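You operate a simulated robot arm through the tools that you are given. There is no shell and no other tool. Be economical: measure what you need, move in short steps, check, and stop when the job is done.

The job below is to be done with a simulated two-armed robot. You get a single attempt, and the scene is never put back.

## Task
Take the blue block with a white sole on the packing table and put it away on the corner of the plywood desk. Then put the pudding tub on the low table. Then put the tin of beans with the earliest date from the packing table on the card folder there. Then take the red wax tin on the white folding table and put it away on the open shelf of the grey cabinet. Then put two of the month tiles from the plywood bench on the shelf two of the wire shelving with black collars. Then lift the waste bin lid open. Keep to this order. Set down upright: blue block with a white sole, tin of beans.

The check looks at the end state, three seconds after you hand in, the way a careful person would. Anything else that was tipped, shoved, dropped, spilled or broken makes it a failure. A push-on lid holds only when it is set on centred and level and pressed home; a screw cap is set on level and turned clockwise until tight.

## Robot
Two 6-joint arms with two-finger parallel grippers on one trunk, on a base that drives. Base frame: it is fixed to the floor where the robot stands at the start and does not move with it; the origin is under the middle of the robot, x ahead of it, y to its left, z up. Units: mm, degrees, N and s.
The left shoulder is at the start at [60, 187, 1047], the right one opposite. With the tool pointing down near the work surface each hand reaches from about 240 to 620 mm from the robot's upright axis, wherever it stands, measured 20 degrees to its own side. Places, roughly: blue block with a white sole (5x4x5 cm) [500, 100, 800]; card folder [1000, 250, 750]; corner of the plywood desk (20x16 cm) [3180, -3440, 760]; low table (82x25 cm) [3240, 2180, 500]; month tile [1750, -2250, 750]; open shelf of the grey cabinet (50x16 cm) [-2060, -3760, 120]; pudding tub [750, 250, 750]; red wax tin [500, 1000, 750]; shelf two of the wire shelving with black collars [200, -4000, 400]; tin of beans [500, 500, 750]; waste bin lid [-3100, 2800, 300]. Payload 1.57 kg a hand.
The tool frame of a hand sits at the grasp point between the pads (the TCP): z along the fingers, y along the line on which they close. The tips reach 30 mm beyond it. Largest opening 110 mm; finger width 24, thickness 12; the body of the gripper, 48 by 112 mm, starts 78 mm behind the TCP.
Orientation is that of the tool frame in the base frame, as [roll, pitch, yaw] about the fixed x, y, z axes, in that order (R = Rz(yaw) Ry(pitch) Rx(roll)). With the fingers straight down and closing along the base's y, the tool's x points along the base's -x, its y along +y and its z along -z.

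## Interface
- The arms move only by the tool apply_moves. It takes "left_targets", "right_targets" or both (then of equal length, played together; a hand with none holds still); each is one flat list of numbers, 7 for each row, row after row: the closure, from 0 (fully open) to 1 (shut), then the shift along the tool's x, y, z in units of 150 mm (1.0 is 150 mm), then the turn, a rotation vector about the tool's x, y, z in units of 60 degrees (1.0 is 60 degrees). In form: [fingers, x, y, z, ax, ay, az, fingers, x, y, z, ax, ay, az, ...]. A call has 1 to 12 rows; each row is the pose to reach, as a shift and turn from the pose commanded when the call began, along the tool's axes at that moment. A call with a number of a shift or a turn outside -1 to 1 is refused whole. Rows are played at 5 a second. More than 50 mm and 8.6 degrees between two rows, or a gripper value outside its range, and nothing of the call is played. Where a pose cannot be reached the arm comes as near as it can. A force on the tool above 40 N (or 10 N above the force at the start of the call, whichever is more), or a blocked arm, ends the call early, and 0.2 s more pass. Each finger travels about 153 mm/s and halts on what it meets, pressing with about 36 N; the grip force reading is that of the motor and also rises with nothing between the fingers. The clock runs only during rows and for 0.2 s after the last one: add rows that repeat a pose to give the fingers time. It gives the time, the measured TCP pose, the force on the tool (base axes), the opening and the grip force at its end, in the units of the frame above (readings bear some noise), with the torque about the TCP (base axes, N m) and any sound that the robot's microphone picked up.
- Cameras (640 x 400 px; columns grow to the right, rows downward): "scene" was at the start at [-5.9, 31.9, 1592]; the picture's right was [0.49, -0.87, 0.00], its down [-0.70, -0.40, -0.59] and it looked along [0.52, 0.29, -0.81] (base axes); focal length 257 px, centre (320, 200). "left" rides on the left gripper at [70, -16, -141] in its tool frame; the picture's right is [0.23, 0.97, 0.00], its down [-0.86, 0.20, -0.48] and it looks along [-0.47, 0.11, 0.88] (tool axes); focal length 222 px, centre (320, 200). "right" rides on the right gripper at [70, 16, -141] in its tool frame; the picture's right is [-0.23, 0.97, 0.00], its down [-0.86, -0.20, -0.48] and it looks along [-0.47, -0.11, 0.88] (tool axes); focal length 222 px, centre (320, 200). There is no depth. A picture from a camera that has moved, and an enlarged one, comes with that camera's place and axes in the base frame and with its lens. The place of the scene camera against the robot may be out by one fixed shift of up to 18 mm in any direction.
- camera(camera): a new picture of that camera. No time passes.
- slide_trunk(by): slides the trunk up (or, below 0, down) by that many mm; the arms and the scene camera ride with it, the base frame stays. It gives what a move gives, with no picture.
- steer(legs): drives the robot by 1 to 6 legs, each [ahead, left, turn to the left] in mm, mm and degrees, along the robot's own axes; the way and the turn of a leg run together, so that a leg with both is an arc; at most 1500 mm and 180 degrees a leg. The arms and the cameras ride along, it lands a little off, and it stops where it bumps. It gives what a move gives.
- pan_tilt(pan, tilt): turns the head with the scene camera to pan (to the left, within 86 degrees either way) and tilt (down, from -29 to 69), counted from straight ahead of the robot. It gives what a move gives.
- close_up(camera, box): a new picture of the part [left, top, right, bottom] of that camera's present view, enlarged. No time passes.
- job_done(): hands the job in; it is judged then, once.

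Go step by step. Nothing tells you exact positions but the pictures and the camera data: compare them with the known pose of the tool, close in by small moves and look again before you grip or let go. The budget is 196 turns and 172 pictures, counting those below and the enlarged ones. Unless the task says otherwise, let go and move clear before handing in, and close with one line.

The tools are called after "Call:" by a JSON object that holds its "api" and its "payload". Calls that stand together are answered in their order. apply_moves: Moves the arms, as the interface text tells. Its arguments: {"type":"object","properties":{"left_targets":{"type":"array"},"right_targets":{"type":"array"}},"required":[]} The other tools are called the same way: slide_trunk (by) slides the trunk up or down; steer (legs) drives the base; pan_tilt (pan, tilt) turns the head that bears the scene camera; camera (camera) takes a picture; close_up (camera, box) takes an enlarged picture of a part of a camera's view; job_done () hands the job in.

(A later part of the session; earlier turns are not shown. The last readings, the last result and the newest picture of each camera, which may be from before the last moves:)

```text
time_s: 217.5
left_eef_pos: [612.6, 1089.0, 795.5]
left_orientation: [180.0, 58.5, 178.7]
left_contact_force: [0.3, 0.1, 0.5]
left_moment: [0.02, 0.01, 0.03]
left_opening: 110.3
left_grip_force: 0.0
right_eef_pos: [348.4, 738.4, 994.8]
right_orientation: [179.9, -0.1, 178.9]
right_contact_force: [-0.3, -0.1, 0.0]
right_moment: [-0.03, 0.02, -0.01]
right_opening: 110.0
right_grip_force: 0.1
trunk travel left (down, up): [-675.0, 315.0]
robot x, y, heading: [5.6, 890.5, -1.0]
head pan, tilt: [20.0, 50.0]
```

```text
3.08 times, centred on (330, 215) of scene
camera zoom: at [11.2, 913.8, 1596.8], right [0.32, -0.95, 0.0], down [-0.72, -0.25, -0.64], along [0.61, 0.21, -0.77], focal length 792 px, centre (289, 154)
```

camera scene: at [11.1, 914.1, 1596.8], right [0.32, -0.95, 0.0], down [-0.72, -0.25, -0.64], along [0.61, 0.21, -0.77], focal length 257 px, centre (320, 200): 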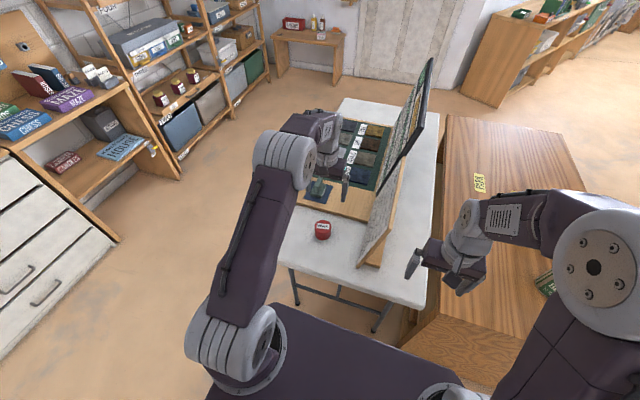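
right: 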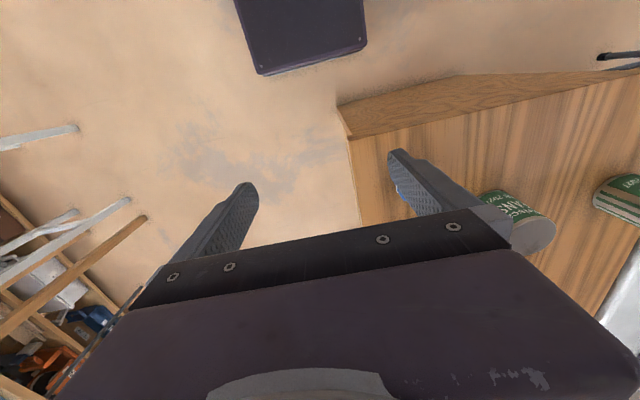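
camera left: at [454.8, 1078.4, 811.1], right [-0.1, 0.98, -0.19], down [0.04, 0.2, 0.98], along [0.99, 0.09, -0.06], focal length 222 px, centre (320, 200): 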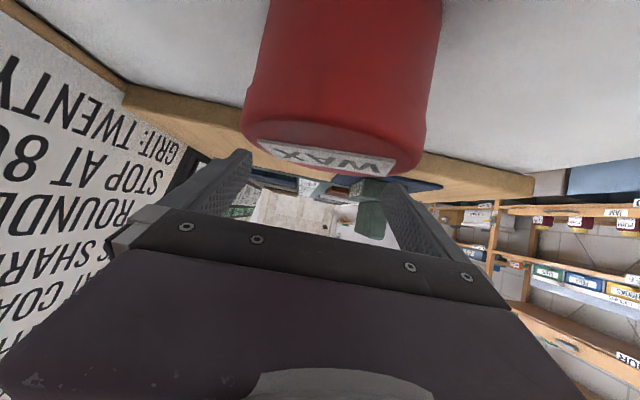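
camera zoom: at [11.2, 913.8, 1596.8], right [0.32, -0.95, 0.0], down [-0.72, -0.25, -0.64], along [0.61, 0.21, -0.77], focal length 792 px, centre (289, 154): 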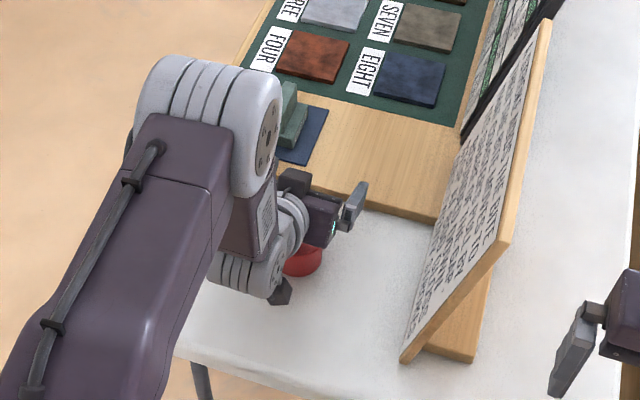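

Too close for a tilted reach; nothing was touched. Undoing the tilt, rising, backing off, then tilting again at height.

Call:
{"api": "apply_moves", "payload": {"left_targets": [0, 0, 0, 0, 0, 0.14, 0, 0, 0, 0, 0, 0, 0.28, 0, 0, 0, 0, 0, 0, 0.42, 0, 0, 0, 0, 0, 0, 0.56, 0, 0, 0, 0, 0, 0, 0.7, 0, 0, 0, 0, 0, 0, 0.84, 0, 0, 0, 0, 0, 0, 0.98, 0, 0, 0, 0, 0, 0, 0.98, 0]}}

Call:
{"api": "apply_moves", "payload": {"left_targets": [0, 0, 0, -0.25, 0, 0, 0, 0, 0, 0, -0.5, 0, 0, 0, 0, 0, 0, -0.75, 0, 0, 0, 0, 0, 0, -1, 0, 0, 0]}}

Call:
{"api": "steer", "payload": {"legs": [[-160, 0, 1]]}}

Call:
{"api": "apply_moves", "payload": {"left_targets": [0, -0.13, 0, 0, 0, -0.14, 0, 0, -0.26, 0, 0, 0, -0.28, 0, 0, -0.39, 0, 0, 0, -0.42, 0, 0, -0.52, 0, 0, 0, -0.56, 0, 0, -0.65, 0, 0, 0, -0.7, 0, 0, -0.78, 0, 0, 0, -0.84, 0, 0, -0.93, 0, 0, 0, -0.98, 0, 0, -0.93, 0, 0, 0, -0.98, 0]}}

Call:
{"api": "camera", "payload": {"camera": "left"}}

Call:
{"api": "camera", "payload": {"camera": "scene"}}

```text
time_s: 219.3
left_eef_pos: [602.0, 1088.6, 799.7]
left_orientation: [-180.0, 0.0, 178.7]
left_contact_force: [-0.8, -0.1, -0.4]
left_moment: [-0.01, 0.03, -0.01]
left_opening: 110.3
left_grip_force: 0.0
left hand out of reach, approached as far as the arm can: row 4, 7, 8
right_eef_pos: [348.2, 736.7, 995.4]
right_orientation: [180.0, 0.0, 178.9]
right_contact_force: [0.0, -0.1, -0.3]
right_moment: [0.01, -0.02, 0.0]
right_opening: 109.9
right_grip_force: 0.0
trunk travel left (down, up): [-675.0, 315.0]
robot x, y, heading: [9.9, 890.0, -1.3]
head pan, tilt: [20.0, 50.0]
```

```text
time_s: 220.3
left_eef_pos: [601.8, 1088.6, 952.7]
left_orientation: [-180.0, 0.1, 178.7]
left_contact_force: [0.4, 0.6, 0.9]
left_moment: [-0.04, -0.01, -0.05]
left_opening: 109.8
left_grip_force: 0.0
right_eef_pos: [346.4, 737.7, 996.5]
right_orientation: [180.0, 0.0, 178.9]
right_contact_force: [0.0, 0.6, -0.8]
right_moment: [-0.03, -0.01, -0.02]
right_opening: 110.0
right_grip_force: 0.1
trunk travel left (down, up): [-675.0, 315.0]
robot x, y, heading: [8.0, 890.4, -1.0]
head pan, tilt: [20.0, 50.0]
```

```text
time_s: 221.7
left_eef_pos: [440.8, 1101.8, 950.9]
left_orientation: [-180.0, -0.1, 179.9]
left_contact_force: [-0.9, -0.4, -0.2]
left_moment: [-0.01, -0.02, -0.01]
left_opening: 109.8
left_grip_force: 0.1
right_eef_pos: [193.4, 746.2, 995.0]
right_orientation: [-180.0, -0.1, -179.9]
right_contact_force: [-0.2, 0.1, 0.5]
right_moment: [0.01, 0.0, 0.0]
right_opening: 109.7
right_grip_force: 0.1
trunk travel left (down, up): [-675.0, 315.0]
robot x, y, heading: [-148.3, 894.8, -0.1]
head pan, tilt: [20.0, 50.0]
```

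```text
time_s: 223.5
left_eef_pos: [579.0, 1101.1, 952.4]
left_orientation: [-179.9, 58.8, -180.0]
left_contact_force: [-0.3, -0.1, 0.8]
left_moment: [-0.02, 0.04, -0.03]
left_opening: 110.1
left_grip_force: 0.1
left hand out of reach, approached as far as the arm can: row 6
right_eef_pos: [191.9, 746.0, 995.0]
right_orientation: [179.9, 0.0, -179.9]
right_contact_force: [0.5, 0.0, 0.2]
right_moment: [0.02, 0.01, -0.01]
right_opening: 109.8
right_grip_force: 0.1
trunk travel left (down, up): [-675.0, 315.0]
robot x, y, heading: [-151.6, 892.4, -0.0]
head pan, tilt: [20.0, 50.0]
```

```text
108 pictures are left
camera left: at [420.5, 1086.5, 965.4], right [-0.12, 0.97, -0.2], down [0.03, 0.2, 0.98], along [0.99, 0.11, -0.05], focal length 222 px, centre (320, 200)
```

left: 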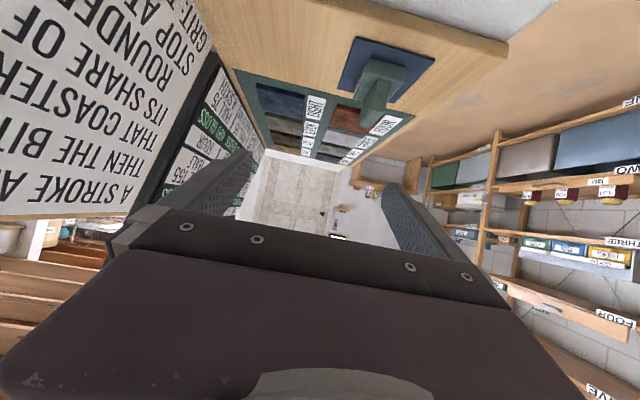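

```text
107 pictures are left
camera scene: at [-148.3, 915.3, 1596.8], right [0.34, -0.94, 0.0], down [-0.72, -0.26, -0.64], along [0.6, 0.22, -0.77], focal length 257 px, centre (320, 200)
```

scene: 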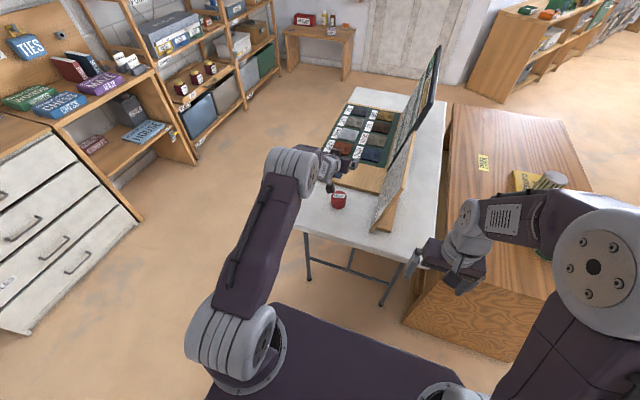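

Call:
{"api": "apply_moves", "payload": {"left_targets": [0, 0.19, -0.035, -0.007, 0, 0, 0, 0, 0.38, -0.07, -0.013, 0, 0, 0, 0, 0.573, -0.107, -0.02, 0, 0, 0, 0, 0.573, -0.107, -0.02, 0, 0, 0]}}

Call:
{"api": "camera", "payload": {"camera": "left"}}

Call:
{"api": "close_up", "payload": {"camera": "scene", "box": [270, 140, 410, 240]}}

```text
time_s: 224.5
left_eef_pos: [532.9, 1084.7, 877.3]
left_orientation: [-180.0, 58.8, -179.9]
left_contact_force: [-0.9, 0.4, 0.0]
left_moment: [0.01, 0.02, 0.01]
left_opening: 109.7
left_grip_force: 0.0
right_eef_pos: [191.9, 746.2, 994.6]
right_orientation: [180.0, -0.1, -179.9]
right_contact_force: [-0.9, 0.4, 0.1]
right_moment: [0.01, 0.03, 0.02]
right_opening: 110.2
right_grip_force: 0.1
trunk travel left (down, up): [-675.0, 315.0]
robot x, y, heading: [-151.3, 893.9, 0.0]
head pan, tilt: [20.0, 50.0]
```

```text
106 pictures are left
camera left: at [373.9, 1069.4, 892.7], right [-0.12, 0.97, -0.19], down [0.03, 0.2, 0.98], along [0.99, 0.11, -0.06], focal length 222 px, centre (320, 200)
```

left: 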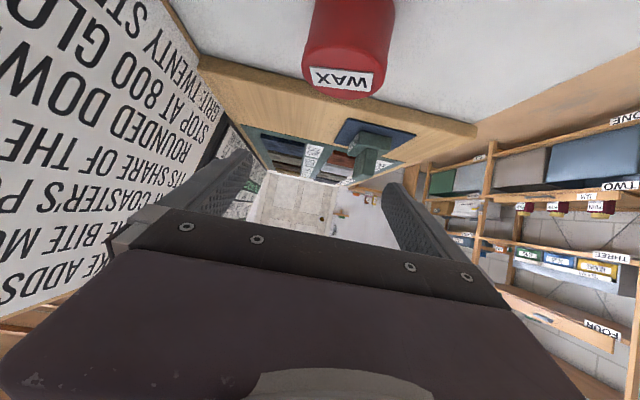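

```text
4.00 times, centred on (340, 190) of scene
camera zoom: at [-147.7, 915.5, 1596.8], right [0.34, -0.94, 0.0], down [-0.72, -0.26, -0.64], along [0.6, 0.22, -0.77], focal length 1029 px, centre (240, 240)
```

zoom: 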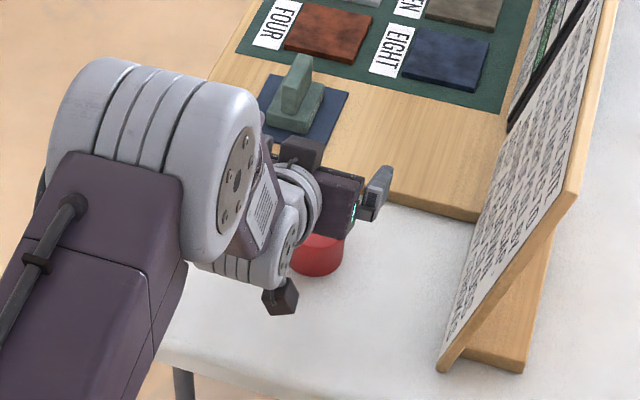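

Call:
{"api": "apply_moves", "payload": {"left_targets": [0, 0.18, 0.01, 0.11, 0, 0, 0, 0, 0.37, 0.013, 0.22, 0, 0, 0, 0, 0.48, 0.013, 0.29, 0, 0, 0, 0, 0.545, 0.013, 0.33, 0, 0, 0, 0, 0.545, 0.013, 0.33, 0, 0, 0]}}

Call:
{"api": "camera", "payload": {"camera": "left"}}

Call:
{"api": "close_up", "payload": {"camera": "scene", "box": [270, 140, 410, 240]}}

```text
time_s: 225.7
left_eef_pos: [533.1, 1086.7, 784.1]
left_orientation: [-180.0, 58.9, 179.9]
left_contact_force: [-0.4, -0.5, 0.2]
left_moment: [0.04, 0.01, -0.01]
left_opening: 110.2
left_grip_force: 0.1
right_eef_pos: [192.1, 746.6, 995.0]
right_orientation: [-180.0, -0.1, -180.0]
right_contact_force: [-0.4, -0.4, -0.2]
right_moment: [0.02, 0.0, 0.01]
right_opening: 110.3
right_grip_force: 0.0
trunk travel left (down, up): [-675.0, 315.0]
robot x, y, heading: [-150.8, 894.8, -0.1]
head pan, tilt: [20.0, 50.0]
```

```text
104 pictures are left
camera left: at [374.0, 1072.3, 797.3], right [-0.12, 0.97, -0.19], down [0.03, 0.2, 0.98], along [0.99, 0.11, -0.06], focal length 222 px, centre (320, 200)
```

left: 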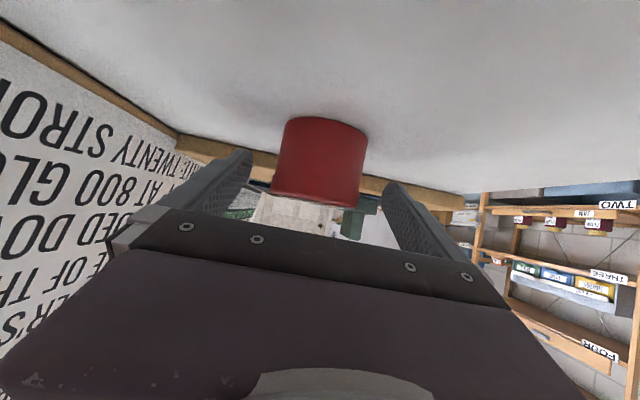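

```text
4.00 times, centred on (340, 190) of scene
camera zoom: at [-147.9, 915.5, 1596.8], right [0.34, -0.94, 0.0], down [-0.72, -0.26, -0.64], along [0.6, 0.22, -0.77], focal length 1029 px, centre (240, 240)
```

zoom: 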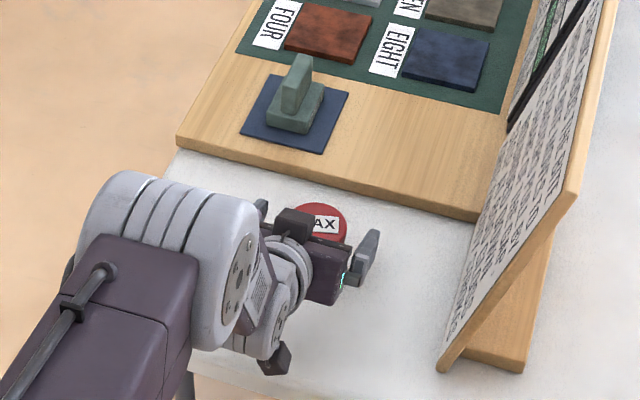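

Call:
{"api": "apply_moves", "payload": {"left_targets": [0, 0.04, 0, 0.024, 0, 0, 0, 0.5, 0.04, 0, 0.024, 0, 0, 0, 1, 0.04, 0, 0.024, 0, 0, 0, 1, 0.04, 0, 0.024, 0, 0, 0, 1, 0.04, 0, 0.024, 0, 0, 0, 1, -0.1, 0, -0.06, 0, 0, 0, 1, -0.3, 0, -0.18, 0, 0, 0, 1, -0.55, 0, -0.33, 0, 0, 0, 1, -0.8, 0, -0.48, 0, 0, 0]}}

Call:
{"api": "camera", "payload": {"camera": "left"}}

```text
time_s: 227.7
left_eef_pos: [532.6, 1087.6, 922.4]
left_orientation: [179.9, 58.8, 179.9]
left_contact_force: [-0.1, 0.1, -1.0]
left_moment: [0.04, 0.03, -0.01]
left_opening: 60.8
left_grip_force: 36.0
right_eef_pos: [191.5, 746.8, 995.2]
right_orientation: [179.9, 0.0, -179.9]
right_contact_force: [-0.6, -0.7, 0.1]
right_moment: [-0.03, -0.02, 0.02]
right_opening: 110.0
right_grip_force: 0.1
trunk travel left (down, up): [-675.0, 315.0]
robot x, y, heading: [-150.4, 893.8, 0.1]
head pan, tilt: [20.0, 50.0]
```

```text
102 pictures are left
camera left: at [373.7, 1073.3, 936.2], right [-0.12, 0.97, -0.19], down [0.03, 0.2, 0.98], along [0.99, 0.11, -0.06], focal length 222 px, centre (320, 200)
```

left: 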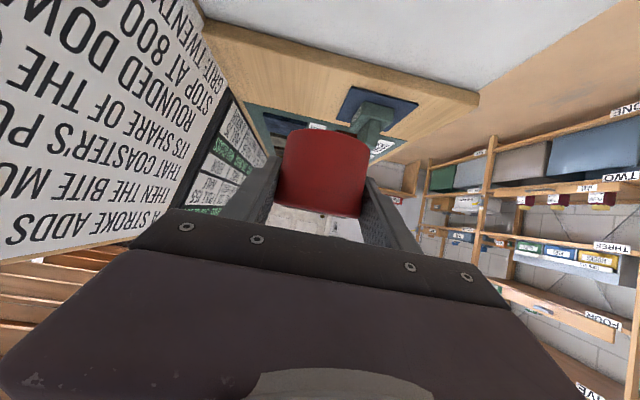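

Wax tin held upright. Driving down the aisle toward the grey cabinet.

Call:
{"api": "steer", "payload": {"legs": [[-380, 0, 0], [0, 0, -90], [1500, 0, 0], [1500, 0, 0], [650, 0, 0]]}}

Call:
{"api": "pan_tilt", "payload": {"pan": -55, "tilt": 25}}

Call:
{"api": "camera", "payload": {"camera": "scene"}}

```text
time_s: 251.0
left_eef_pos: [-240.9, -3398.8, 921.5]
left_orientation: [-180.0, 58.8, 90.5]
left_contact_force: [0.1, 0.4, -0.9]
left_moment: [-0.02, 0.0, 0.01]
left_opening: 60.4
left_grip_force: 36.1
right_eef_pos: [-585.1, -3059.8, 993.9]
right_orientation: [179.9, -0.1, 90.7]
right_contact_force: [-0.7, -0.5, -0.1]
right_moment: [0.01, 0.02, -0.01]
right_opening: 110.1
right_grip_force: 0.0
trunk travel left (down, up): [-675.0, 315.0]
robot x, y, heading: [-442.4, -2719.6, -89.4]
head pan, tilt: [20.0, 50.0]
```

```text
time_s: 252.4
left_eef_pos: [-241.0, -3399.0, 922.7]
left_orientation: [180.0, 58.8, 90.6]
left_contact_force: [-0.2, 0.0, -1.1]
left_moment: [0.02, 0.03, -0.06]
left_opening: 60.4
left_grip_force: 36.0
right_eef_pos: [-585.7, -3061.0, 995.5]
right_orientation: [179.9, -0.1, 90.7]
right_contact_force: [-0.1, 1.4, -0.8]
right_moment: [0.0, 0.01, 0.0]
right_opening: 110.3
right_grip_force: 0.1
trunk travel left (down, up): [-675.0, 315.0]
robot x, y, heading: [-442.6, -2719.9, -89.2]
head pan, tilt: [-55.0, 25.0]
```

```text
101 pictures are left
camera scene: at [-527.7, -2715.6, 1634.2], right [-0.58, 0.81, 0.0], down [0.34, 0.25, -0.91], along [-0.74, -0.53, -0.42], focal length 257 px, centre (320, 200)
```

scene: 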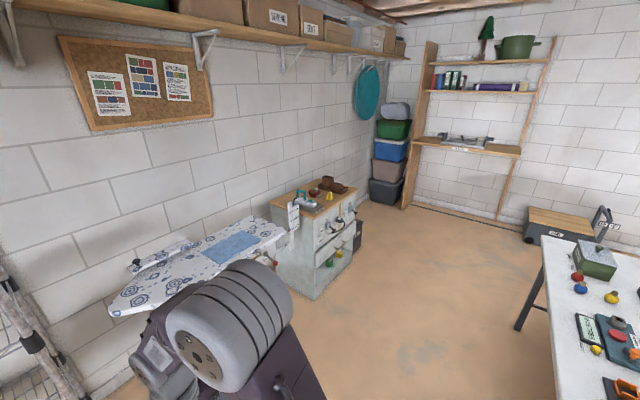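

Call:
{"api": "close_up", "payload": {"camera": "scene", "box": [230, 160, 410, 310]}}

```text
2.67 times, centred on (320, 235) of scene
camera zoom: at [-527.7, -2715.6, 1634.2], right [-0.58, 0.81, 0.0], down [0.34, 0.25, -0.91], along [-0.74, -0.53, -0.42], focal length 686 px, centre (320, 107)
```

zoom: 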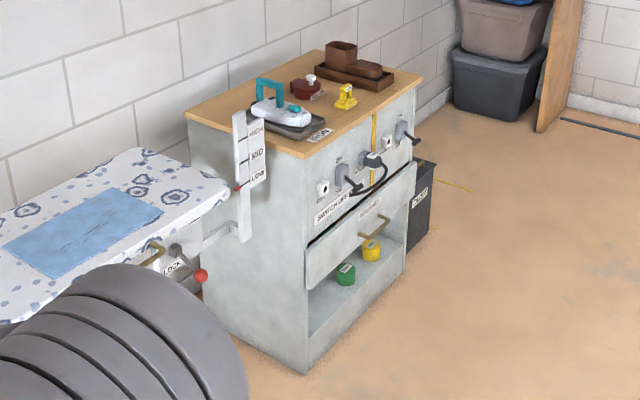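

The cabinet's open bottom shelf (green and yellow tins on it) faces the aisle; I strafe across in front of it.

Call:
{"api": "steer", "payload": {"legs": [[0, -1500, 0], [0, -200, -0.7]]}}

Call:
{"api": "slide_trunk", "payload": {"by": -500}}

Call:
{"api": "pan_tilt", "payload": {"pan": 5, "tilt": 30}}

Call:
{"api": "camera", "payload": {"camera": "scene"}}

Call:
{"api": "camera", "payload": {"camera": "left"}}

```text
time_s: 260.9
left_eef_pos: [-1919.1, -3424.9, 921.6]
left_orientation: [179.9, 58.7, 90.1]
left_contact_force: [0.9, -0.1, -1.3]
left_moment: [-0.02, 0.02, 0.02]
left_opening: 60.6
left_grip_force: 36.4
right_eef_pos: [-2262.0, -3085.1, 993.7]
right_orientation: [-180.0, -0.2, 90.3]
right_contact_force: [0.5, 0.4, -0.3]
right_moment: [0.01, 0.0, 0.01]
right_opening: 109.8
right_grip_force: 0.1
trunk travel left (down, up): [-675.0, 315.0]
robot x, y, heading: [-2117.6, -2742.2, -89.8]
head pan, tilt: [-55.0, 25.0]
```

```text
refused: -500 is not a number from -400 to 400
```

```text
time_s: 262.2
left_eef_pos: [-1919.2, -3425.0, 921.6]
left_orientation: [179.9, 58.8, 90.2]
left_contact_force: [-0.1, -0.7, -1.4]
left_moment: [0.01, 0.01, -0.02]
left_opening: 60.2
left_grip_force: 36.3
right_eef_pos: [-2262.9, -3086.4, 994.3]
right_orientation: [-179.9, -0.1, 90.4]
right_contact_force: [-0.4, -0.1, 0.6]
right_moment: [0.0, 0.02, 0.03]
right_opening: 110.0
right_grip_force: 0.0
trunk travel left (down, up): [-675.0, 315.0]
robot x, y, heading: [-2115.7, -2738.8, -89.6]
head pan, tilt: [5.0, 30.0]
```

```text
99 pictures are left
camera scene: at [-2119.5, -2777.5, 1626.3], right [-1.0, -0.09, 0.0], down [-0.05, 0.5, -0.87], along [0.08, -0.86, -0.5], focal length 257 px, centre (320, 200)
```

scene: 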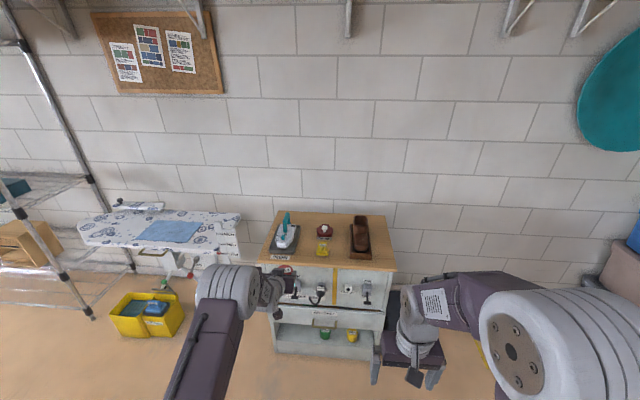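

```text
98 pictures are left
camera left: at [-1938.1, -3267.4, 935.5], right [0.97, 0.12, -0.19], down [0.2, -0.03, 0.98], along [0.11, -0.99, -0.06], focal length 222 px, centre (320, 200)
```

left: 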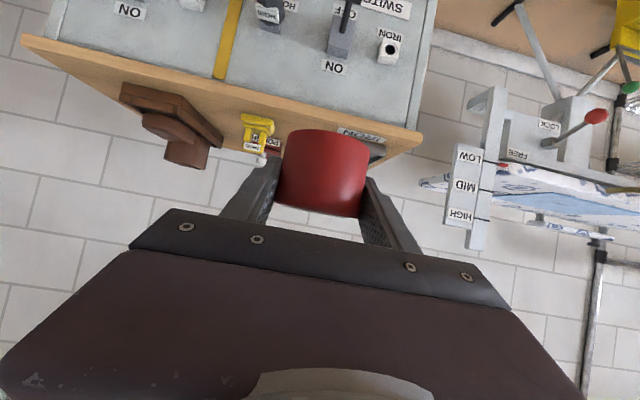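

Call:
{"api": "slide_trunk", "payload": {"by": -400}}

Call:
{"api": "slide_trunk", "payload": {"by": -240}}

Call:
{"api": "camera", "payload": {"camera": "scene"}}

Call:
{"api": "camera", "payload": {"camera": "left"}}

```text
time_s: 266.1
left_eef_pos: [-1919.2, -3426.3, 522.2]
left_orientation: [-180.0, 58.8, 90.2]
left_contact_force: [0.1, -1.2, -1.0]
left_moment: [0.0, -0.01, 0.04]
left_opening: 60.6
left_grip_force: 36.1
right_eef_pos: [-2262.0, -3085.8, 594.5]
right_orientation: [180.0, -0.1, 90.3]
right_contact_force: [0.5, 0.4, 0.4]
right_moment: [-0.03, 0.0, -0.01]
right_opening: 109.9
right_grip_force: 0.1
trunk travel left (down, up): [-275.0, 715.0]
robot x, y, heading: [-2118.8, -2737.6, -89.8]
head pan, tilt: [5.0, 30.0]
```

```text
time_s: 268.6
left_eef_pos: [-1918.7, -3426.0, 282.1]
left_orientation: [-180.0, 58.8, 90.2]
left_contact_force: [0.4, -0.1, -1.2]
left_moment: [-0.01, 0.02, 0.0]
left_opening: 60.2
left_grip_force: 36.6
right_eef_pos: [-2263.8, -3085.5, 354.4]
right_orientation: [180.0, -0.1, 90.5]
right_contact_force: [-0.1, 0.1, -0.3]
right_moment: [0.05, 0.0, 0.0]
right_opening: 110.0
right_grip_force: 0.2
trunk travel left (down, up): [-35.0, 955.0]
robot x, y, heading: [-2119.9, -2742.0, -89.8]
head pan, tilt: [5.0, 30.0]
```

```text
97 pictures are left
camera scene: at [-2119.3, -2777.3, 986.3], right [-1.0, -0.09, 0.0], down [-0.05, 0.5, -0.87], along [0.08, -0.86, -0.5], focal length 257 px, centre (320, 200)
```

scene: 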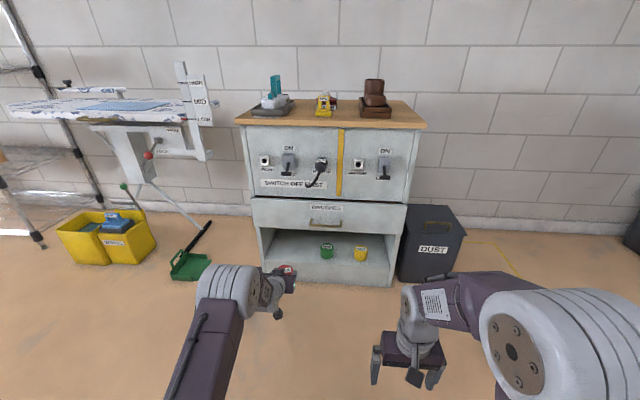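

```text
96 pictures are left
camera left: at [-1938.0, -3267.3, 295.5], right [0.97, 0.12, -0.19], down [0.2, -0.03, 0.98], along [0.11, -0.99, -0.06], focal length 222 px, centre (320, 200)
```

left: 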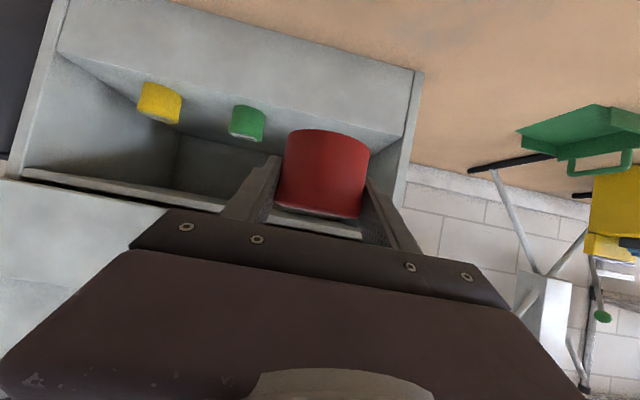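

Opening spans z≈117–314 with free room right of the green tin. Lowering the hand to insertion height.

Call:
{"api": "apply_moves", "payload": {"left_targets": [1, 0.22, 0.03, 0.13, 0, 0, 0, 1, 0.44, 0.06, 0.27, 0, 0, 0, 1, 0.667, 0.073, 0.404, 0, 0, 0, 1, 0.667, 0.073, 0.404, 0, 0, 0]}}

Call:
{"api": "steer", "payload": {"legs": [[200, 0, 0]]}}

Call:
{"api": "camera", "payload": {"camera": "scene"}}

Call:
{"api": "camera", "payload": {"camera": "left"}}

```text
time_s: 269.6
left_eef_pos: [-1907.3, -3424.9, 166.9]
left_orientation: [-180.0, 58.8, 90.2]
left_contact_force: [-0.1, -0.2, -0.9]
left_moment: [0.03, 0.0, -0.01]
left_opening: 60.6
left_grip_force: 36.1
right_eef_pos: [-2261.5, -3086.3, 354.9]
right_orientation: [180.0, -0.2, 90.4]
right_contact_force: [0.0, -0.4, -0.8]
right_moment: [-0.04, -0.01, 0.0]
right_opening: 110.2
right_grip_force: 0.0
trunk travel left (down, up): [-35.0, 955.0]
robot x, y, heading: [-2119.1, -2742.6, -89.4]
head pan, tilt: [5.0, 30.0]
```

```text
time_s: 271.2
left_eef_pos: [-1905.4, -3622.2, 163.1]
left_orientation: [-179.9, 58.4, 90.2]
left_contact_force: [0.3, 22.1, -7.1]
left_moment: [0.86, -0.01, 0.01]
left_opening: 60.4
left_grip_force: 36.9
right_eef_pos: [-2261.7, -3285.9, 354.3]
right_orientation: [-179.9, -0.1, 90.5]
right_contact_force: [-0.3, 0.1, 0.3]
right_moment: [0.0, -0.01, 0.01]
right_opening: 110.1
right_grip_force: 0.1
trunk travel left (down, up): [-35.0, 955.0]
robot x, y, heading: [-2115.4, -2939.1, -89.5]
head pan, tilt: [5.0, 30.0]
```

```text
95 pictures are left
camera scene: at [-2117.7, -2977.4, 986.1], right [-1.0, -0.09, 0.0], down [-0.05, 0.5, -0.87], along [0.08, -0.86, -0.5], focal length 257 px, centre (320, 200)
```

scene: 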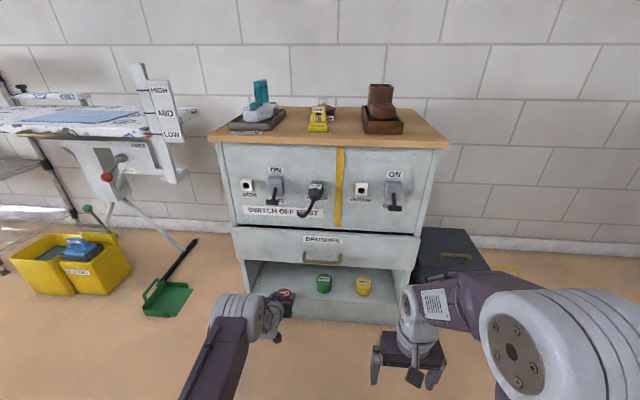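

```text
94 pictures are left
camera left: at [-1924.4, -3464.0, 178.3], right [0.97, 0.12, -0.19], down [0.2, -0.04, 0.98], along [0.11, -0.99, -0.06], focal length 222 px, centre (320, 200)
```

left: 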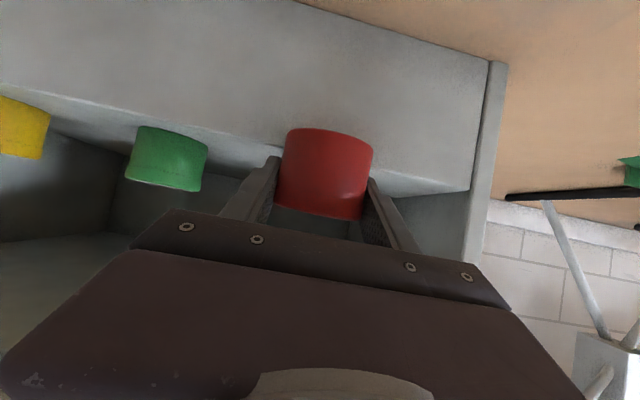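

The tin bumped the shelf lip; backing off a little and raising before inserting again.

Call:
{"api": "steer", "payload": {"legs": [[-50, 0, 0]]}}

Call:
{"api": "apply_moves", "payload": {"left_targets": [1, -0.07, 0, -0.04, 0, 0, 0, 1, -0.15, 0, -0.09, 0, 0, 0, 1, -0.15, 0, -0.09, 0, 0, 0]}}

Call:
{"api": "camera", "payload": {"camera": "left"}}

Call:
{"api": "close_up", "payload": {"camera": "scene", "box": [210, 220, 430, 350]}}

```text
time_s: 272.1
left_eef_pos: [-1906.5, -3572.5, 163.9]
left_orientation: [-179.9, 58.4, 90.3]
left_contact_force: [-0.7, 0.3, -1.4]
left_moment: [0.01, 0.0, 0.01]
left_opening: 60.3
left_grip_force: 35.7
right_eef_pos: [-2261.5, -3235.0, 355.3]
right_orientation: [179.9, -0.1, 90.5]
right_contact_force: [-0.2, 0.8, -0.3]
right_moment: [0.0, 0.03, 0.02]
right_opening: 110.1
right_grip_force: 0.0
trunk travel left (down, up): [-35.0, 955.0]
robot x, y, heading: [-2120.5, -2893.6, -89.5]
head pan, tilt: [5.0, 30.0]
```

```text
time_s: 272.9
left_eef_pos: [-1906.4, -3570.7, 190.7]
left_orientation: [-179.9, 58.4, 90.3]
left_contact_force: [0.5, 0.3, -0.5]
left_moment: [0.02, -0.03, 0.02]
left_opening: 60.5
left_grip_force: 36.2
right_eef_pos: [-2261.5, -3235.4, 354.6]
right_orientation: [-180.0, -0.2, 90.6]
right_contact_force: [0.1, -0.9, 0.4]
right_moment: [0.01, -0.01, 0.0]
right_opening: 110.2
right_grip_force: 0.0
trunk travel left (down, up): [-35.0, 955.0]
robot x, y, heading: [-2116.9, -2893.1, -89.6]
head pan, tilt: [5.0, 30.0]
```

```text
93 pictures are left
camera left: at [-1924.2, -3413.8, 205.2], right [0.97, 0.12, -0.19], down [0.2, -0.04, 0.98], along [0.11, -0.99, -0.06], focal length 222 px, centre (320, 200)
```

left: 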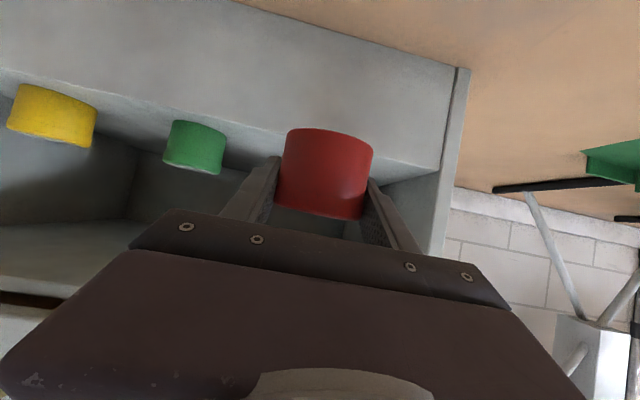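

```text
2.91 times, centred on (320, 285) of scene
camera zoom: at [-2118.3, -2926.7, 986.3], right [-1.0, -0.09, 0.0], down [-0.05, 0.5, -0.87], along [0.08, -0.86, -0.5], focal length 748 px, centre (320, -47)
```

zoom: 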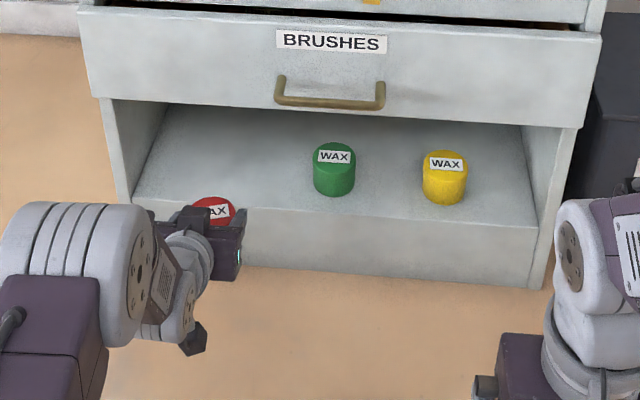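

Call:
{"api": "steer", "payload": {"legs": [[165, 0, 0]]}}

Call:
{"api": "camera", "payload": {"camera": "left"}}

Call:
{"api": "close_up", "payload": {"camera": "scene", "box": [210, 220, 430, 350]}}

```text
time_s: 274.3
left_eef_pos: [-1903.9, -3737.6, 191.3]
left_orientation: [-179.9, 58.5, 90.4]
left_contact_force: [0.3, 0.3, -1.5]
left_moment: [0.01, -0.03, 0.0]
left_opening: 60.4
left_grip_force: 36.2
right_eef_pos: [-2259.7, -3401.1, 354.8]
right_orientation: [180.0, -0.1, 90.5]
right_contact_force: [-1.2, 0.8, -0.8]
right_moment: [-0.01, 0.01, -0.01]
right_opening: 110.0
right_grip_force: 0.0
trunk travel left (down, up): [-35.0, 955.0]
robot x, y, heading: [-2117.6, -3060.1, -89.5]
head pan, tilt: [5.0, 30.0]
```

```text
91 pictures are left
camera left: at [-1922.4, -3579.4, 205.2], right [0.97, 0.12, -0.19], down [0.2, -0.04, 0.98], along [0.11, -0.99, -0.06], focal length 222 px, centre (320, 200)
```

left: 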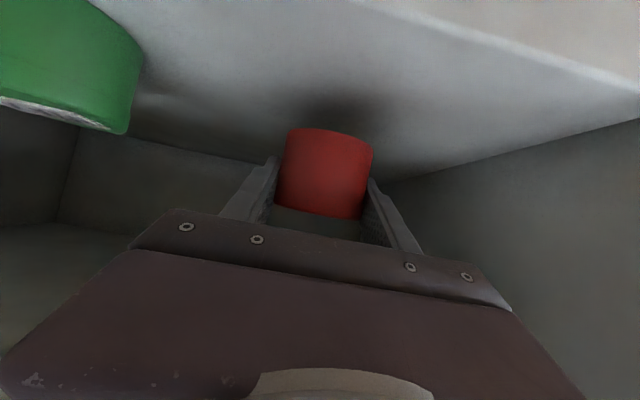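

```text
2.91 times, centred on (320, 285) of scene
camera zoom: at [-2117.0, -3092.3, 986.3], right [-1.0, -0.1, 0.0], down [-0.05, 0.5, -0.87], along [0.08, -0.86, -0.5], focal length 748 px, centre (320, -47)
```

zoom: 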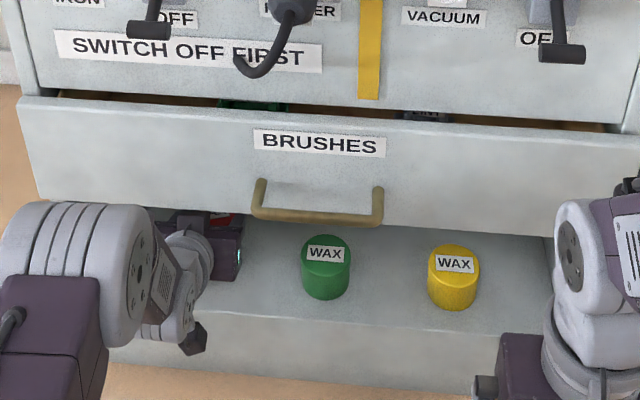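

Call:
{"api": "apply_moves", "payload": {"left_targets": [1, 0.06, 0, 0.035, 0, 0, 0, 1, 0.103, 0, 0.062, 0, 0, 0, 1, 0.103, 0, 0.062, 0, 0, 0]}}

Call:
{"api": "camera", "payload": {"camera": "left"}}

```text
time_s: 275.1
left_eef_pos: [-1903.0, -3736.4, 172.1]
left_orientation: [180.0, 58.5, 90.4]
left_contact_force: [0.3, 0.3, -1.4]
left_moment: [0.03, 0.0, 0.0]
left_opening: 60.4
left_grip_force: 35.6
right_eef_pos: [-2259.3, -3400.7, 356.4]
right_orientation: [-180.0, -0.1, 90.5]
right_contact_force: [0.2, 0.1, -0.2]
right_moment: [0.03, -0.01, -0.01]
right_opening: 109.9
right_grip_force: 0.0
trunk travel left (down, up): [-35.0, 955.0]
robot x, y, heading: [-2115.2, -3055.1, -89.3]
head pan, tilt: [5.0, 30.0]
```

```text
89 pictures are left
camera left: at [-1923.0, -3578.6, 186.9], right [0.97, 0.12, -0.19], down [0.2, -0.04, 0.98], along [0.11, -0.99, -0.06], focal length 222 px, centre (320, 200)
```

left: 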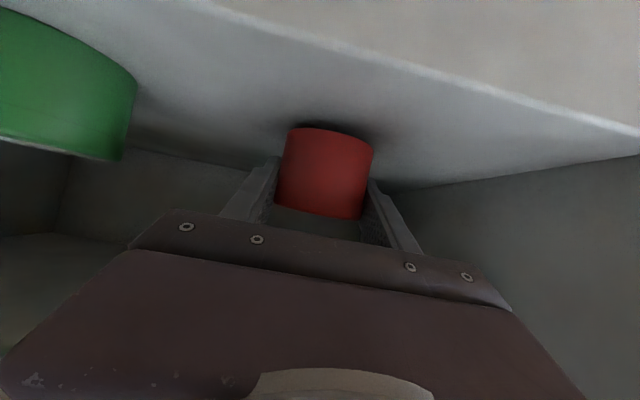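

Call:
{"api": "apply_moves", "payload": {"left_targets": [1, 0.023, 0, 0.014, 0, 0, 0, 1, 0.046, 0, 0.028, 0, 0, 0, 1, 0.046, 0, 0.028, 0, 0, 0]}}

```text
time_s: 275.9
left_eef_pos: [-1903.4, -3737.3, 168.4]
left_orientation: [180.0, 59.0, 90.4]
left_contact_force: [-0.1, -2.0, 15.2]
left_moment: [-0.54, -0.06, 0.03]
left_opening: 60.5
left_grip_force: 36.5
right_eef_pos: [-2259.0, -3400.6, 356.9]
right_orientation: [179.9, 0.1, 90.5]
right_contact_force: [-0.1, 0.1, 0.1]
right_moment: [0.02, -0.01, 0.02]
right_opening: 110.1
right_grip_force: 0.0
trunk travel left (down, up): [-35.0, 955.0]
robot x, y, heading: [-2114.3, -3056.1, -89.7]
head pan, tilt: [5.0, 30.0]
```

Call:
{"api": "apply_moves", "payload": {"left_targets": [1, -0.01, 0, -0.006, 0, 0, 0, 0.3, -0.01, 0, -0.006, 0, 0, 0, 0, -0.01, 0, -0.006, 0, 0, 0, 0, -0.01, 0, -0.006, 0, 0, 0]}}

Call:
{"api": "steer", "payload": {"legs": [[-330, 0, 0]]}}

Call:
{"api": "camera", "payload": {"camera": "left"}}

Call:
{"api": "close_up", "payload": {"camera": "scene", "box": [210, 200, 430, 350]}}

```text
time_s: 276.9
left_eef_pos: [-1903.6, -3737.0, 164.7]
left_orientation: [180.0, 58.4, 90.4]
left_contact_force: [-0.6, 0.6, -0.1]
left_moment: [-0.03, -0.01, 0.01]
left_opening: 110.2
left_grip_force: 0.0
right_eef_pos: [-2259.3, -3401.7, 354.3]
right_orientation: [-180.0, -0.1, 90.5]
right_contact_force: [0.0, 0.1, 0.8]
right_moment: [-0.02, 0.03, 0.0]
right_opening: 110.0
right_grip_force: 0.1
trunk travel left (down, up): [-35.0, 955.0]
robot x, y, heading: [-2116.3, -3054.7, -89.5]
head pan, tilt: [5.0, 30.0]
```

```text
time_s: 279.1
left_eef_pos: [-1908.5, -3406.5, 165.5]
left_orientation: [180.0, 58.5, 90.3]
left_contact_force: [-0.2, 0.0, -1.1]
left_moment: [-0.01, 0.0, -0.02]
left_opening: 110.2
left_grip_force: 0.0
right_eef_pos: [-2263.2, -3068.9, 355.8]
right_orientation: [179.9, -0.1, 90.4]
right_contact_force: [0.6, 0.0, -0.4]
right_moment: [0.0, -0.02, 0.01]
right_opening: 110.1
right_grip_force: 0.1
trunk travel left (down, up): [-35.0, 955.0]
robot x, y, heading: [-2122.5, -2726.1, -89.8]
head pan, tilt: [5.0, 30.0]
```

```text
88 pictures are left
camera left: at [-1926.5, -3248.5, 180.4], right [0.97, 0.12, -0.19], down [0.2, -0.04, 0.98], along [0.11, -0.99, -0.06], focal length 222 px, centre (320, 200)
```

left: 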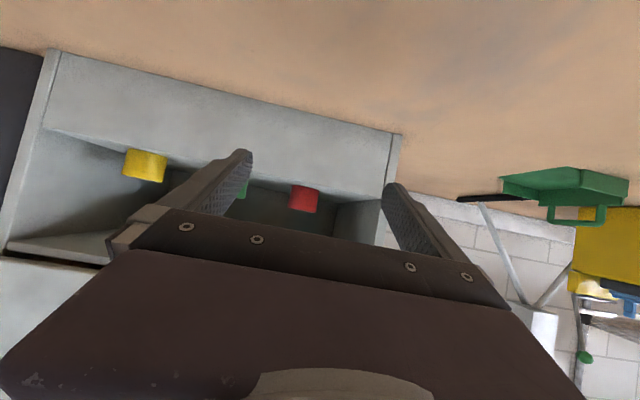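

```text
2.67 times, centred on (320, 275) of scene
camera zoom: at [-2119.5, -2761.6, 986.3], right [-1.0, -0.09, 0.0], down [-0.05, 0.5, -0.87], along [0.08, -0.86, -0.5], focal length 686 px, centre (320, 0)
```

zoom: 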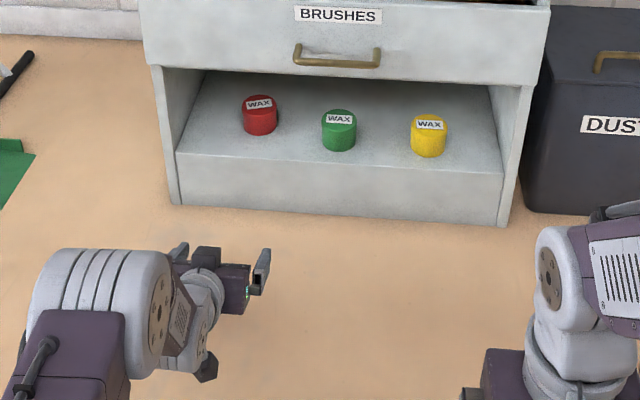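

Red tin is on the shelf. Raising the trunk, straightening the wrist, and moving on toward the wire shelving to look at it.

Call:
{"api": "slide_trunk", "payload": {"by": 400}}

Call:
{"api": "slide_trunk", "payload": {"by": 240}}

Call:
{"api": "apply_moves", "payload": {"left_targets": [0, 0.075, 0, -0.122, 0, 0.14, 0, 0, 0.15, 0, -0.244, 0, 0.28, 0, 0, 0.225, 0, -0.366, 0, 0.42, 0, 0, 0.3, 0, -0.488, 0, 0.56, 0, 0, 0.375, 0, -0.61, 0, 0.7, 0, 0, 0.45, 0, -0.732, 0, 0.84, 0, 0, 0.52, 0, -0.855, 0, 0.98, 0, 0, 0.52, 0, -0.855, 0, 0.98, 0]}}

Call:
{"api": "apply_moves", "payload": {"left_targets": [0, 0.3, 0, 0, 0, 0, 0, 0, 0.6, 0, 0, 0, 0, 0]}}

Call:
{"api": "steer", "payload": {"legs": [[0, 1000, 0], [200, 500, 0], [0, 700, 0]]}}

Call:
{"api": "pan_tilt", "payload": {"pan": 35, "tilt": 35}}

Call:
{"api": "camera", "payload": {"camera": "scene"}}

```text
time_s: 282.9
left_eef_pos: [-1908.3, -3406.7, 565.8]
left_orientation: [-180.0, 58.6, 90.4]
left_contact_force: [0.8, 0.4, -0.8]
left_moment: [-0.01, 0.03, -0.01]
left_opening: 110.1
left_grip_force: 0.1
right_eef_pos: [-2262.0, -3069.2, 754.5]
right_orientation: [180.0, -0.1, 90.4]
right_contact_force: [0.1, -1.1, -0.4]
right_moment: [-0.05, -0.01, -0.02]
right_opening: 110.0
right_grip_force: 0.1
trunk travel left (down, up): [-435.0, 555.0]
robot x, y, heading: [-2120.9, -2726.3, -89.6]
head pan, tilt: [5.0, 30.0]
```

```text
time_s: 285.4
left_eef_pos: [-1907.8, -3406.3, 806.2]
left_orientation: [180.0, 58.4, 90.3]
left_contact_force: [-0.6, 0.2, 0.4]
left_moment: [0.02, 0.01, -0.02]
left_opening: 110.0
left_grip_force: 0.1
right_eef_pos: [-2262.0, -3069.7, 994.6]
right_orientation: [-179.9, -0.1, 90.4]
right_contact_force: [-0.7, 0.2, 0.6]
right_moment: [0.01, -0.01, 0.01]
right_opening: 109.9
right_grip_force: 0.0
trunk travel left (down, up): [-675.0, 315.0]
robot x, y, heading: [-2114.8, -2728.4, -89.8]
head pan, tilt: [5.0, 30.0]
```

```text
time_s: 287.2
left_eef_pos: [-1906.6, -3255.7, 806.7]
left_orientation: [180.0, -0.4, 90.2]
left_contact_force: [-0.1, 0.2, 0.4]
left_moment: [0.01, 0.01, -0.01]
left_opening: 110.2
left_grip_force: 0.1
left hand out of reach, approached as far as the arm can: row 4
right_eef_pos: [-2262.2, -3070.5, 995.1]
right_orientation: [-179.8, -0.2, 90.4]
right_contact_force: [-0.7, 0.6, 0.2]
right_moment: [0.01, 0.02, 0.02]
right_opening: 110.0
right_grip_force: 0.0
trunk travel left (down, up): [-675.0, 315.0]
robot x, y, heading: [-2112.5, -2727.2, -89.6]
head pan, tilt: [5.0, 30.0]
```

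```text
time_s: 287.8
left_eef_pos: [-1906.7, -3165.0, 808.5]
left_orientation: [-179.9, -0.2, 90.1]
left_contact_force: [-1.2, 0.2, -0.8]
left_moment: [0.0, -0.01, 0.05]
left_opening: 110.0
left_grip_force: 0.1
right_eef_pos: [-2263.5, -3069.7, 994.9]
right_orientation: [-179.9, 0.0, 90.5]
right_contact_force: [0.7, -0.7, -0.3]
right_moment: [0.0, -0.01, 0.0]
right_opening: 109.9
right_grip_force: 0.0
trunk travel left (down, up): [-675.0, 315.0]
robot x, y, heading: [-2117.5, -2728.7, -89.7]
head pan, tilt: [5.0, 30.0]
```

```text
time_s: 299.3
left_eef_pos: [316.0, -3345.7, 807.3]
left_orientation: [179.9, -0.3, 90.4]
left_contact_force: [0.1, -0.1, 0.2]
left_moment: [-0.04, 0.02, 0.04]
left_opening: 109.9
left_grip_force: 0.2
right_eef_pos: [-40.5, -3250.1, 994.8]
right_orientation: [180.0, 0.0, 90.6]
right_contact_force: [-1.4, 0.3, 0.3]
right_moment: [0.03, 0.02, 0.02]
right_opening: 109.7
right_grip_force: 0.0
trunk travel left (down, up): [-675.0, 315.0]
robot x, y, heading: [104.2, -2906.4, -89.3]
head pan, tilt: [5.0, 30.0]
```

```text
time_s: 300.2
left_eef_pos: [315.5, -3344.0, 807.3]
left_orientation: [180.0, -0.4, 90.5]
left_contact_force: [-0.4, -0.4, 0.3]
left_moment: [0.01, -0.04, 0.01]
left_opening: 109.9
left_grip_force: 0.1
right_eef_pos: [-39.5, -3250.9, 995.8]
right_orientation: [-180.0, -0.1, 90.5]
right_contact_force: [0.0, -0.3, 0.2]
right_moment: [0.02, 0.01, -0.01]
right_opening: 110.2
right_grip_force: 0.1
trunk travel left (down, up): [-675.0, 315.0]
robot x, y, heading: [107.3, -2908.9, -89.4]
head pan, tilt: [35.0, 35.0]
```

```text
86 pictures are left
camera scene: at [144.6, -2923.8, 1618.5], right [-0.81, -0.58, 0.0], down [-0.33, 0.47, -0.82], along [0.48, -0.67, -0.57], focal length 257 px, centre (320, 200)
```

scene: 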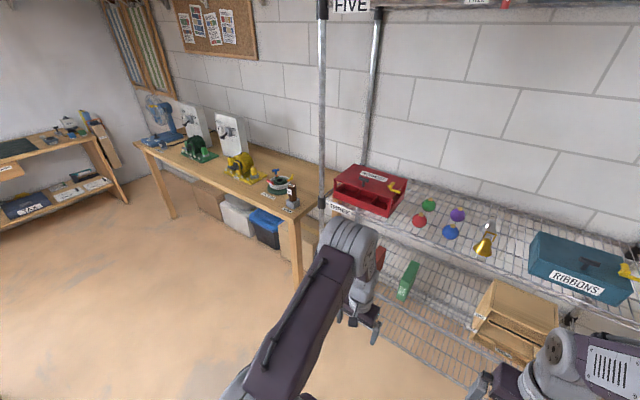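

Call:
{"api": "pan_tilt", "payload": {"pan": 15, "tilt": 45}}

Call:
{"api": "camera", "payload": {"camera": "scene"}}

Call:
{"api": "camera", "payload": {"camera": "left"}}

```text
time_s: 301.1
left_eef_pos: [314.9, -3345.1, 807.0]
left_orientation: [-180.0, -0.3, 90.3]
left_contact_force: [0.5, 0.5, -0.1]
left_moment: [-0.01, -0.03, 0.03]
left_opening: 109.9
left_grip_force: 0.1
right_eef_pos: [-41.3, -3250.3, 994.1]
right_orientation: [-179.9, 0.0, 90.5]
right_contact_force: [-0.5, 0.8, 0.5]
right_moment: [0.0, 0.01, 0.01]
right_opening: 110.1
right_grip_force: 0.0
trunk travel left (down, up): [-675.0, 315.0]
robot x, y, heading: [104.2, -2907.1, -89.2]
head pan, tilt: [15.0, 45.0]
```

```text
85 pictures are left
camera scene: at [115.7, -2930.3, 1603.7], right [-0.96, -0.27, 0.0], down [-0.19, 0.68, -0.71], along [0.19, -0.68, -0.71], focal length 257 px, centre (320, 200)
```

scene: 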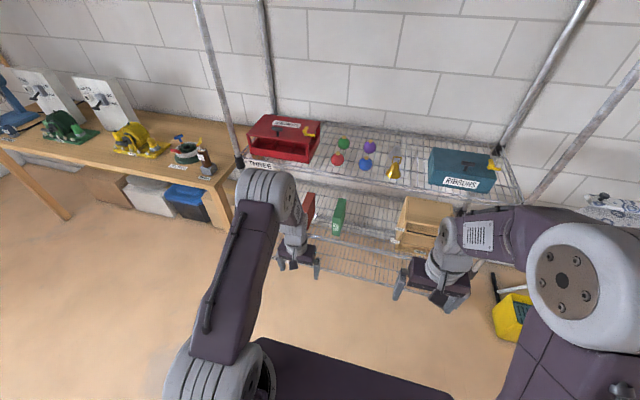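

```text
84 pictures are left
camera left: at [297.6, -3275.1, 949.4], right [0.97, 0.23, 0.0], down [0.21, -0.86, 0.47], along [0.11, -0.46, -0.88], focal length 222 px, centre (320, 200)
```

left: 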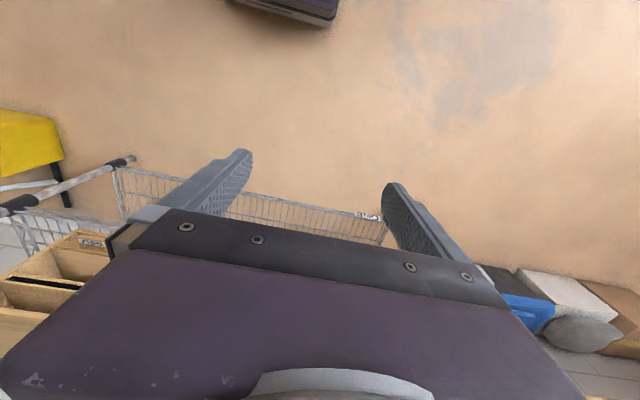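

Shelf two has a free stretch near x≈95 between the green box and the wooden box. Now turning round and going to the plywood bench for the tiles.

Call:
{"api": "apply_moves", "payload": {"left_targets": [0, 0, 0, -0.3, 0, 0, 0, 0, 0, 0, -0.6, 0, 0, 0, 0, 0, 0, -0.9, 0, 0, 0]}}

Call:
{"api": "steer", "payload": {"legs": [[240, 0, 0], [0, 0, 179], [0, -1500, 0]]}}

Call:
{"api": "pan_tilt", "payload": {"pan": -10, "tilt": 35}}

Call:
{"api": "camera", "payload": {"camera": "scene"}}

```text
time_s: 301.9
left_eef_pos: [317.0, -3344.0, 941.6]
left_orientation: [-180.0, -0.3, 90.5]
left_contact_force: [0.1, 0.0, 0.2]
left_moment: [0.01, 0.01, 0.03]
left_opening: 110.1
left_grip_force: 0.1
right_eef_pos: [-39.5, -3250.8, 994.8]
right_orientation: [180.0, 0.0, 90.6]
right_contact_force: [0.8, -0.4, 0.0]
right_moment: [0.0, -0.02, 0.03]
right_opening: 109.8
right_grip_force: 0.1
trunk travel left (down, up): [-675.0, 315.0]
robot x, y, heading: [103.6, -2905.0, -89.8]
head pan, tilt: [15.0, 45.0]
```

```text
time_s: 317.9
left_eef_pos: [1412.7, -2768.0, 940.9]
left_orientation: [180.0, -0.3, -93.1]
left_contact_force: [-0.3, 1.6, -0.1]
left_moment: [0.01, -0.01, -0.02]
left_opening: 110.1
left_grip_force: 0.0
right_eef_pos: [1762.6, -2883.1, 994.9]
right_orientation: [180.0, 0.0, -92.9]
right_contact_force: [0.1, 0.1, -0.3]
right_moment: [0.01, 0.03, 0.04]
right_opening: 110.1
right_grip_force: 0.1
trunk travel left (down, up): [-675.0, 315.0]
robot x, y, heading: [1597.0, -3217.0, 87.0]
head pan, tilt: [15.0, 45.0]
```

```text
time_s: 318.8
left_eef_pos: [1411.5, -2768.3, 940.5]
left_orientation: [-179.9, -0.3, -93.1]
left_contact_force: [-0.5, -0.2, 0.5]
left_moment: [-0.02, 0.0, -0.01]
left_opening: 110.1
left_grip_force: 0.1
right_eef_pos: [1762.6, -2883.2, 995.2]
right_orientation: [-179.9, 0.0, -92.8]
right_contact_force: [0.2, 0.2, 0.2]
right_moment: [-0.01, 0.02, 0.0]
right_opening: 109.7
right_grip_force: 0.1
trunk travel left (down, up): [-675.0, 315.0]
robot x, y, heading: [1594.2, -3217.4, 87.2]
head pan, tilt: [-10.0, 35.0]
```

```text
83 pictures are left
camera scene: at [1604.3, -3195.7, 1618.5], right [0.97, -0.22, 0.0], down [-0.13, -0.56, -0.82], along [0.18, 0.8, -0.57], focal length 257 px, centre (320, 200)
```

scene: 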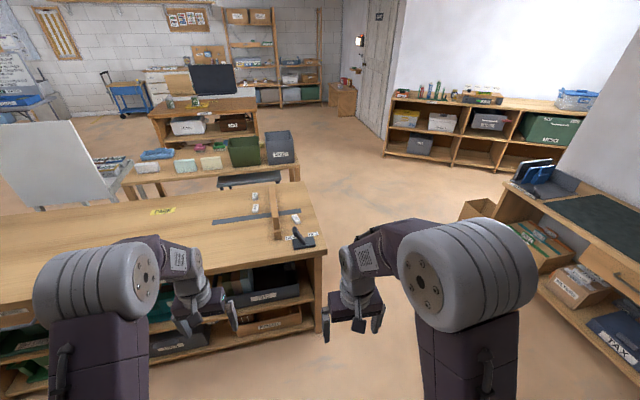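

Call:
{"api": "close_up", "payload": {"camera": "scene", "box": [130, 170, 340, 270]}}

```text
3.05 times, centred on (235, 220) of scene
camera zoom: at [1604.3, -3195.7, 1618.5], right [0.97, -0.22, 0.0], down [-0.13, -0.56, -0.82], along [0.18, 0.8, -0.57], focal length 784 px, centre (579, 139)
```

zoom: 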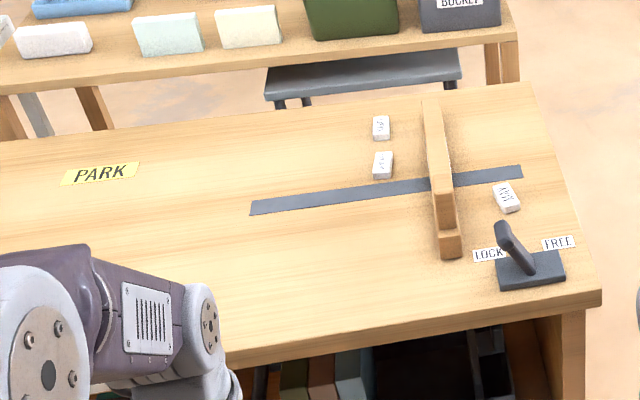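

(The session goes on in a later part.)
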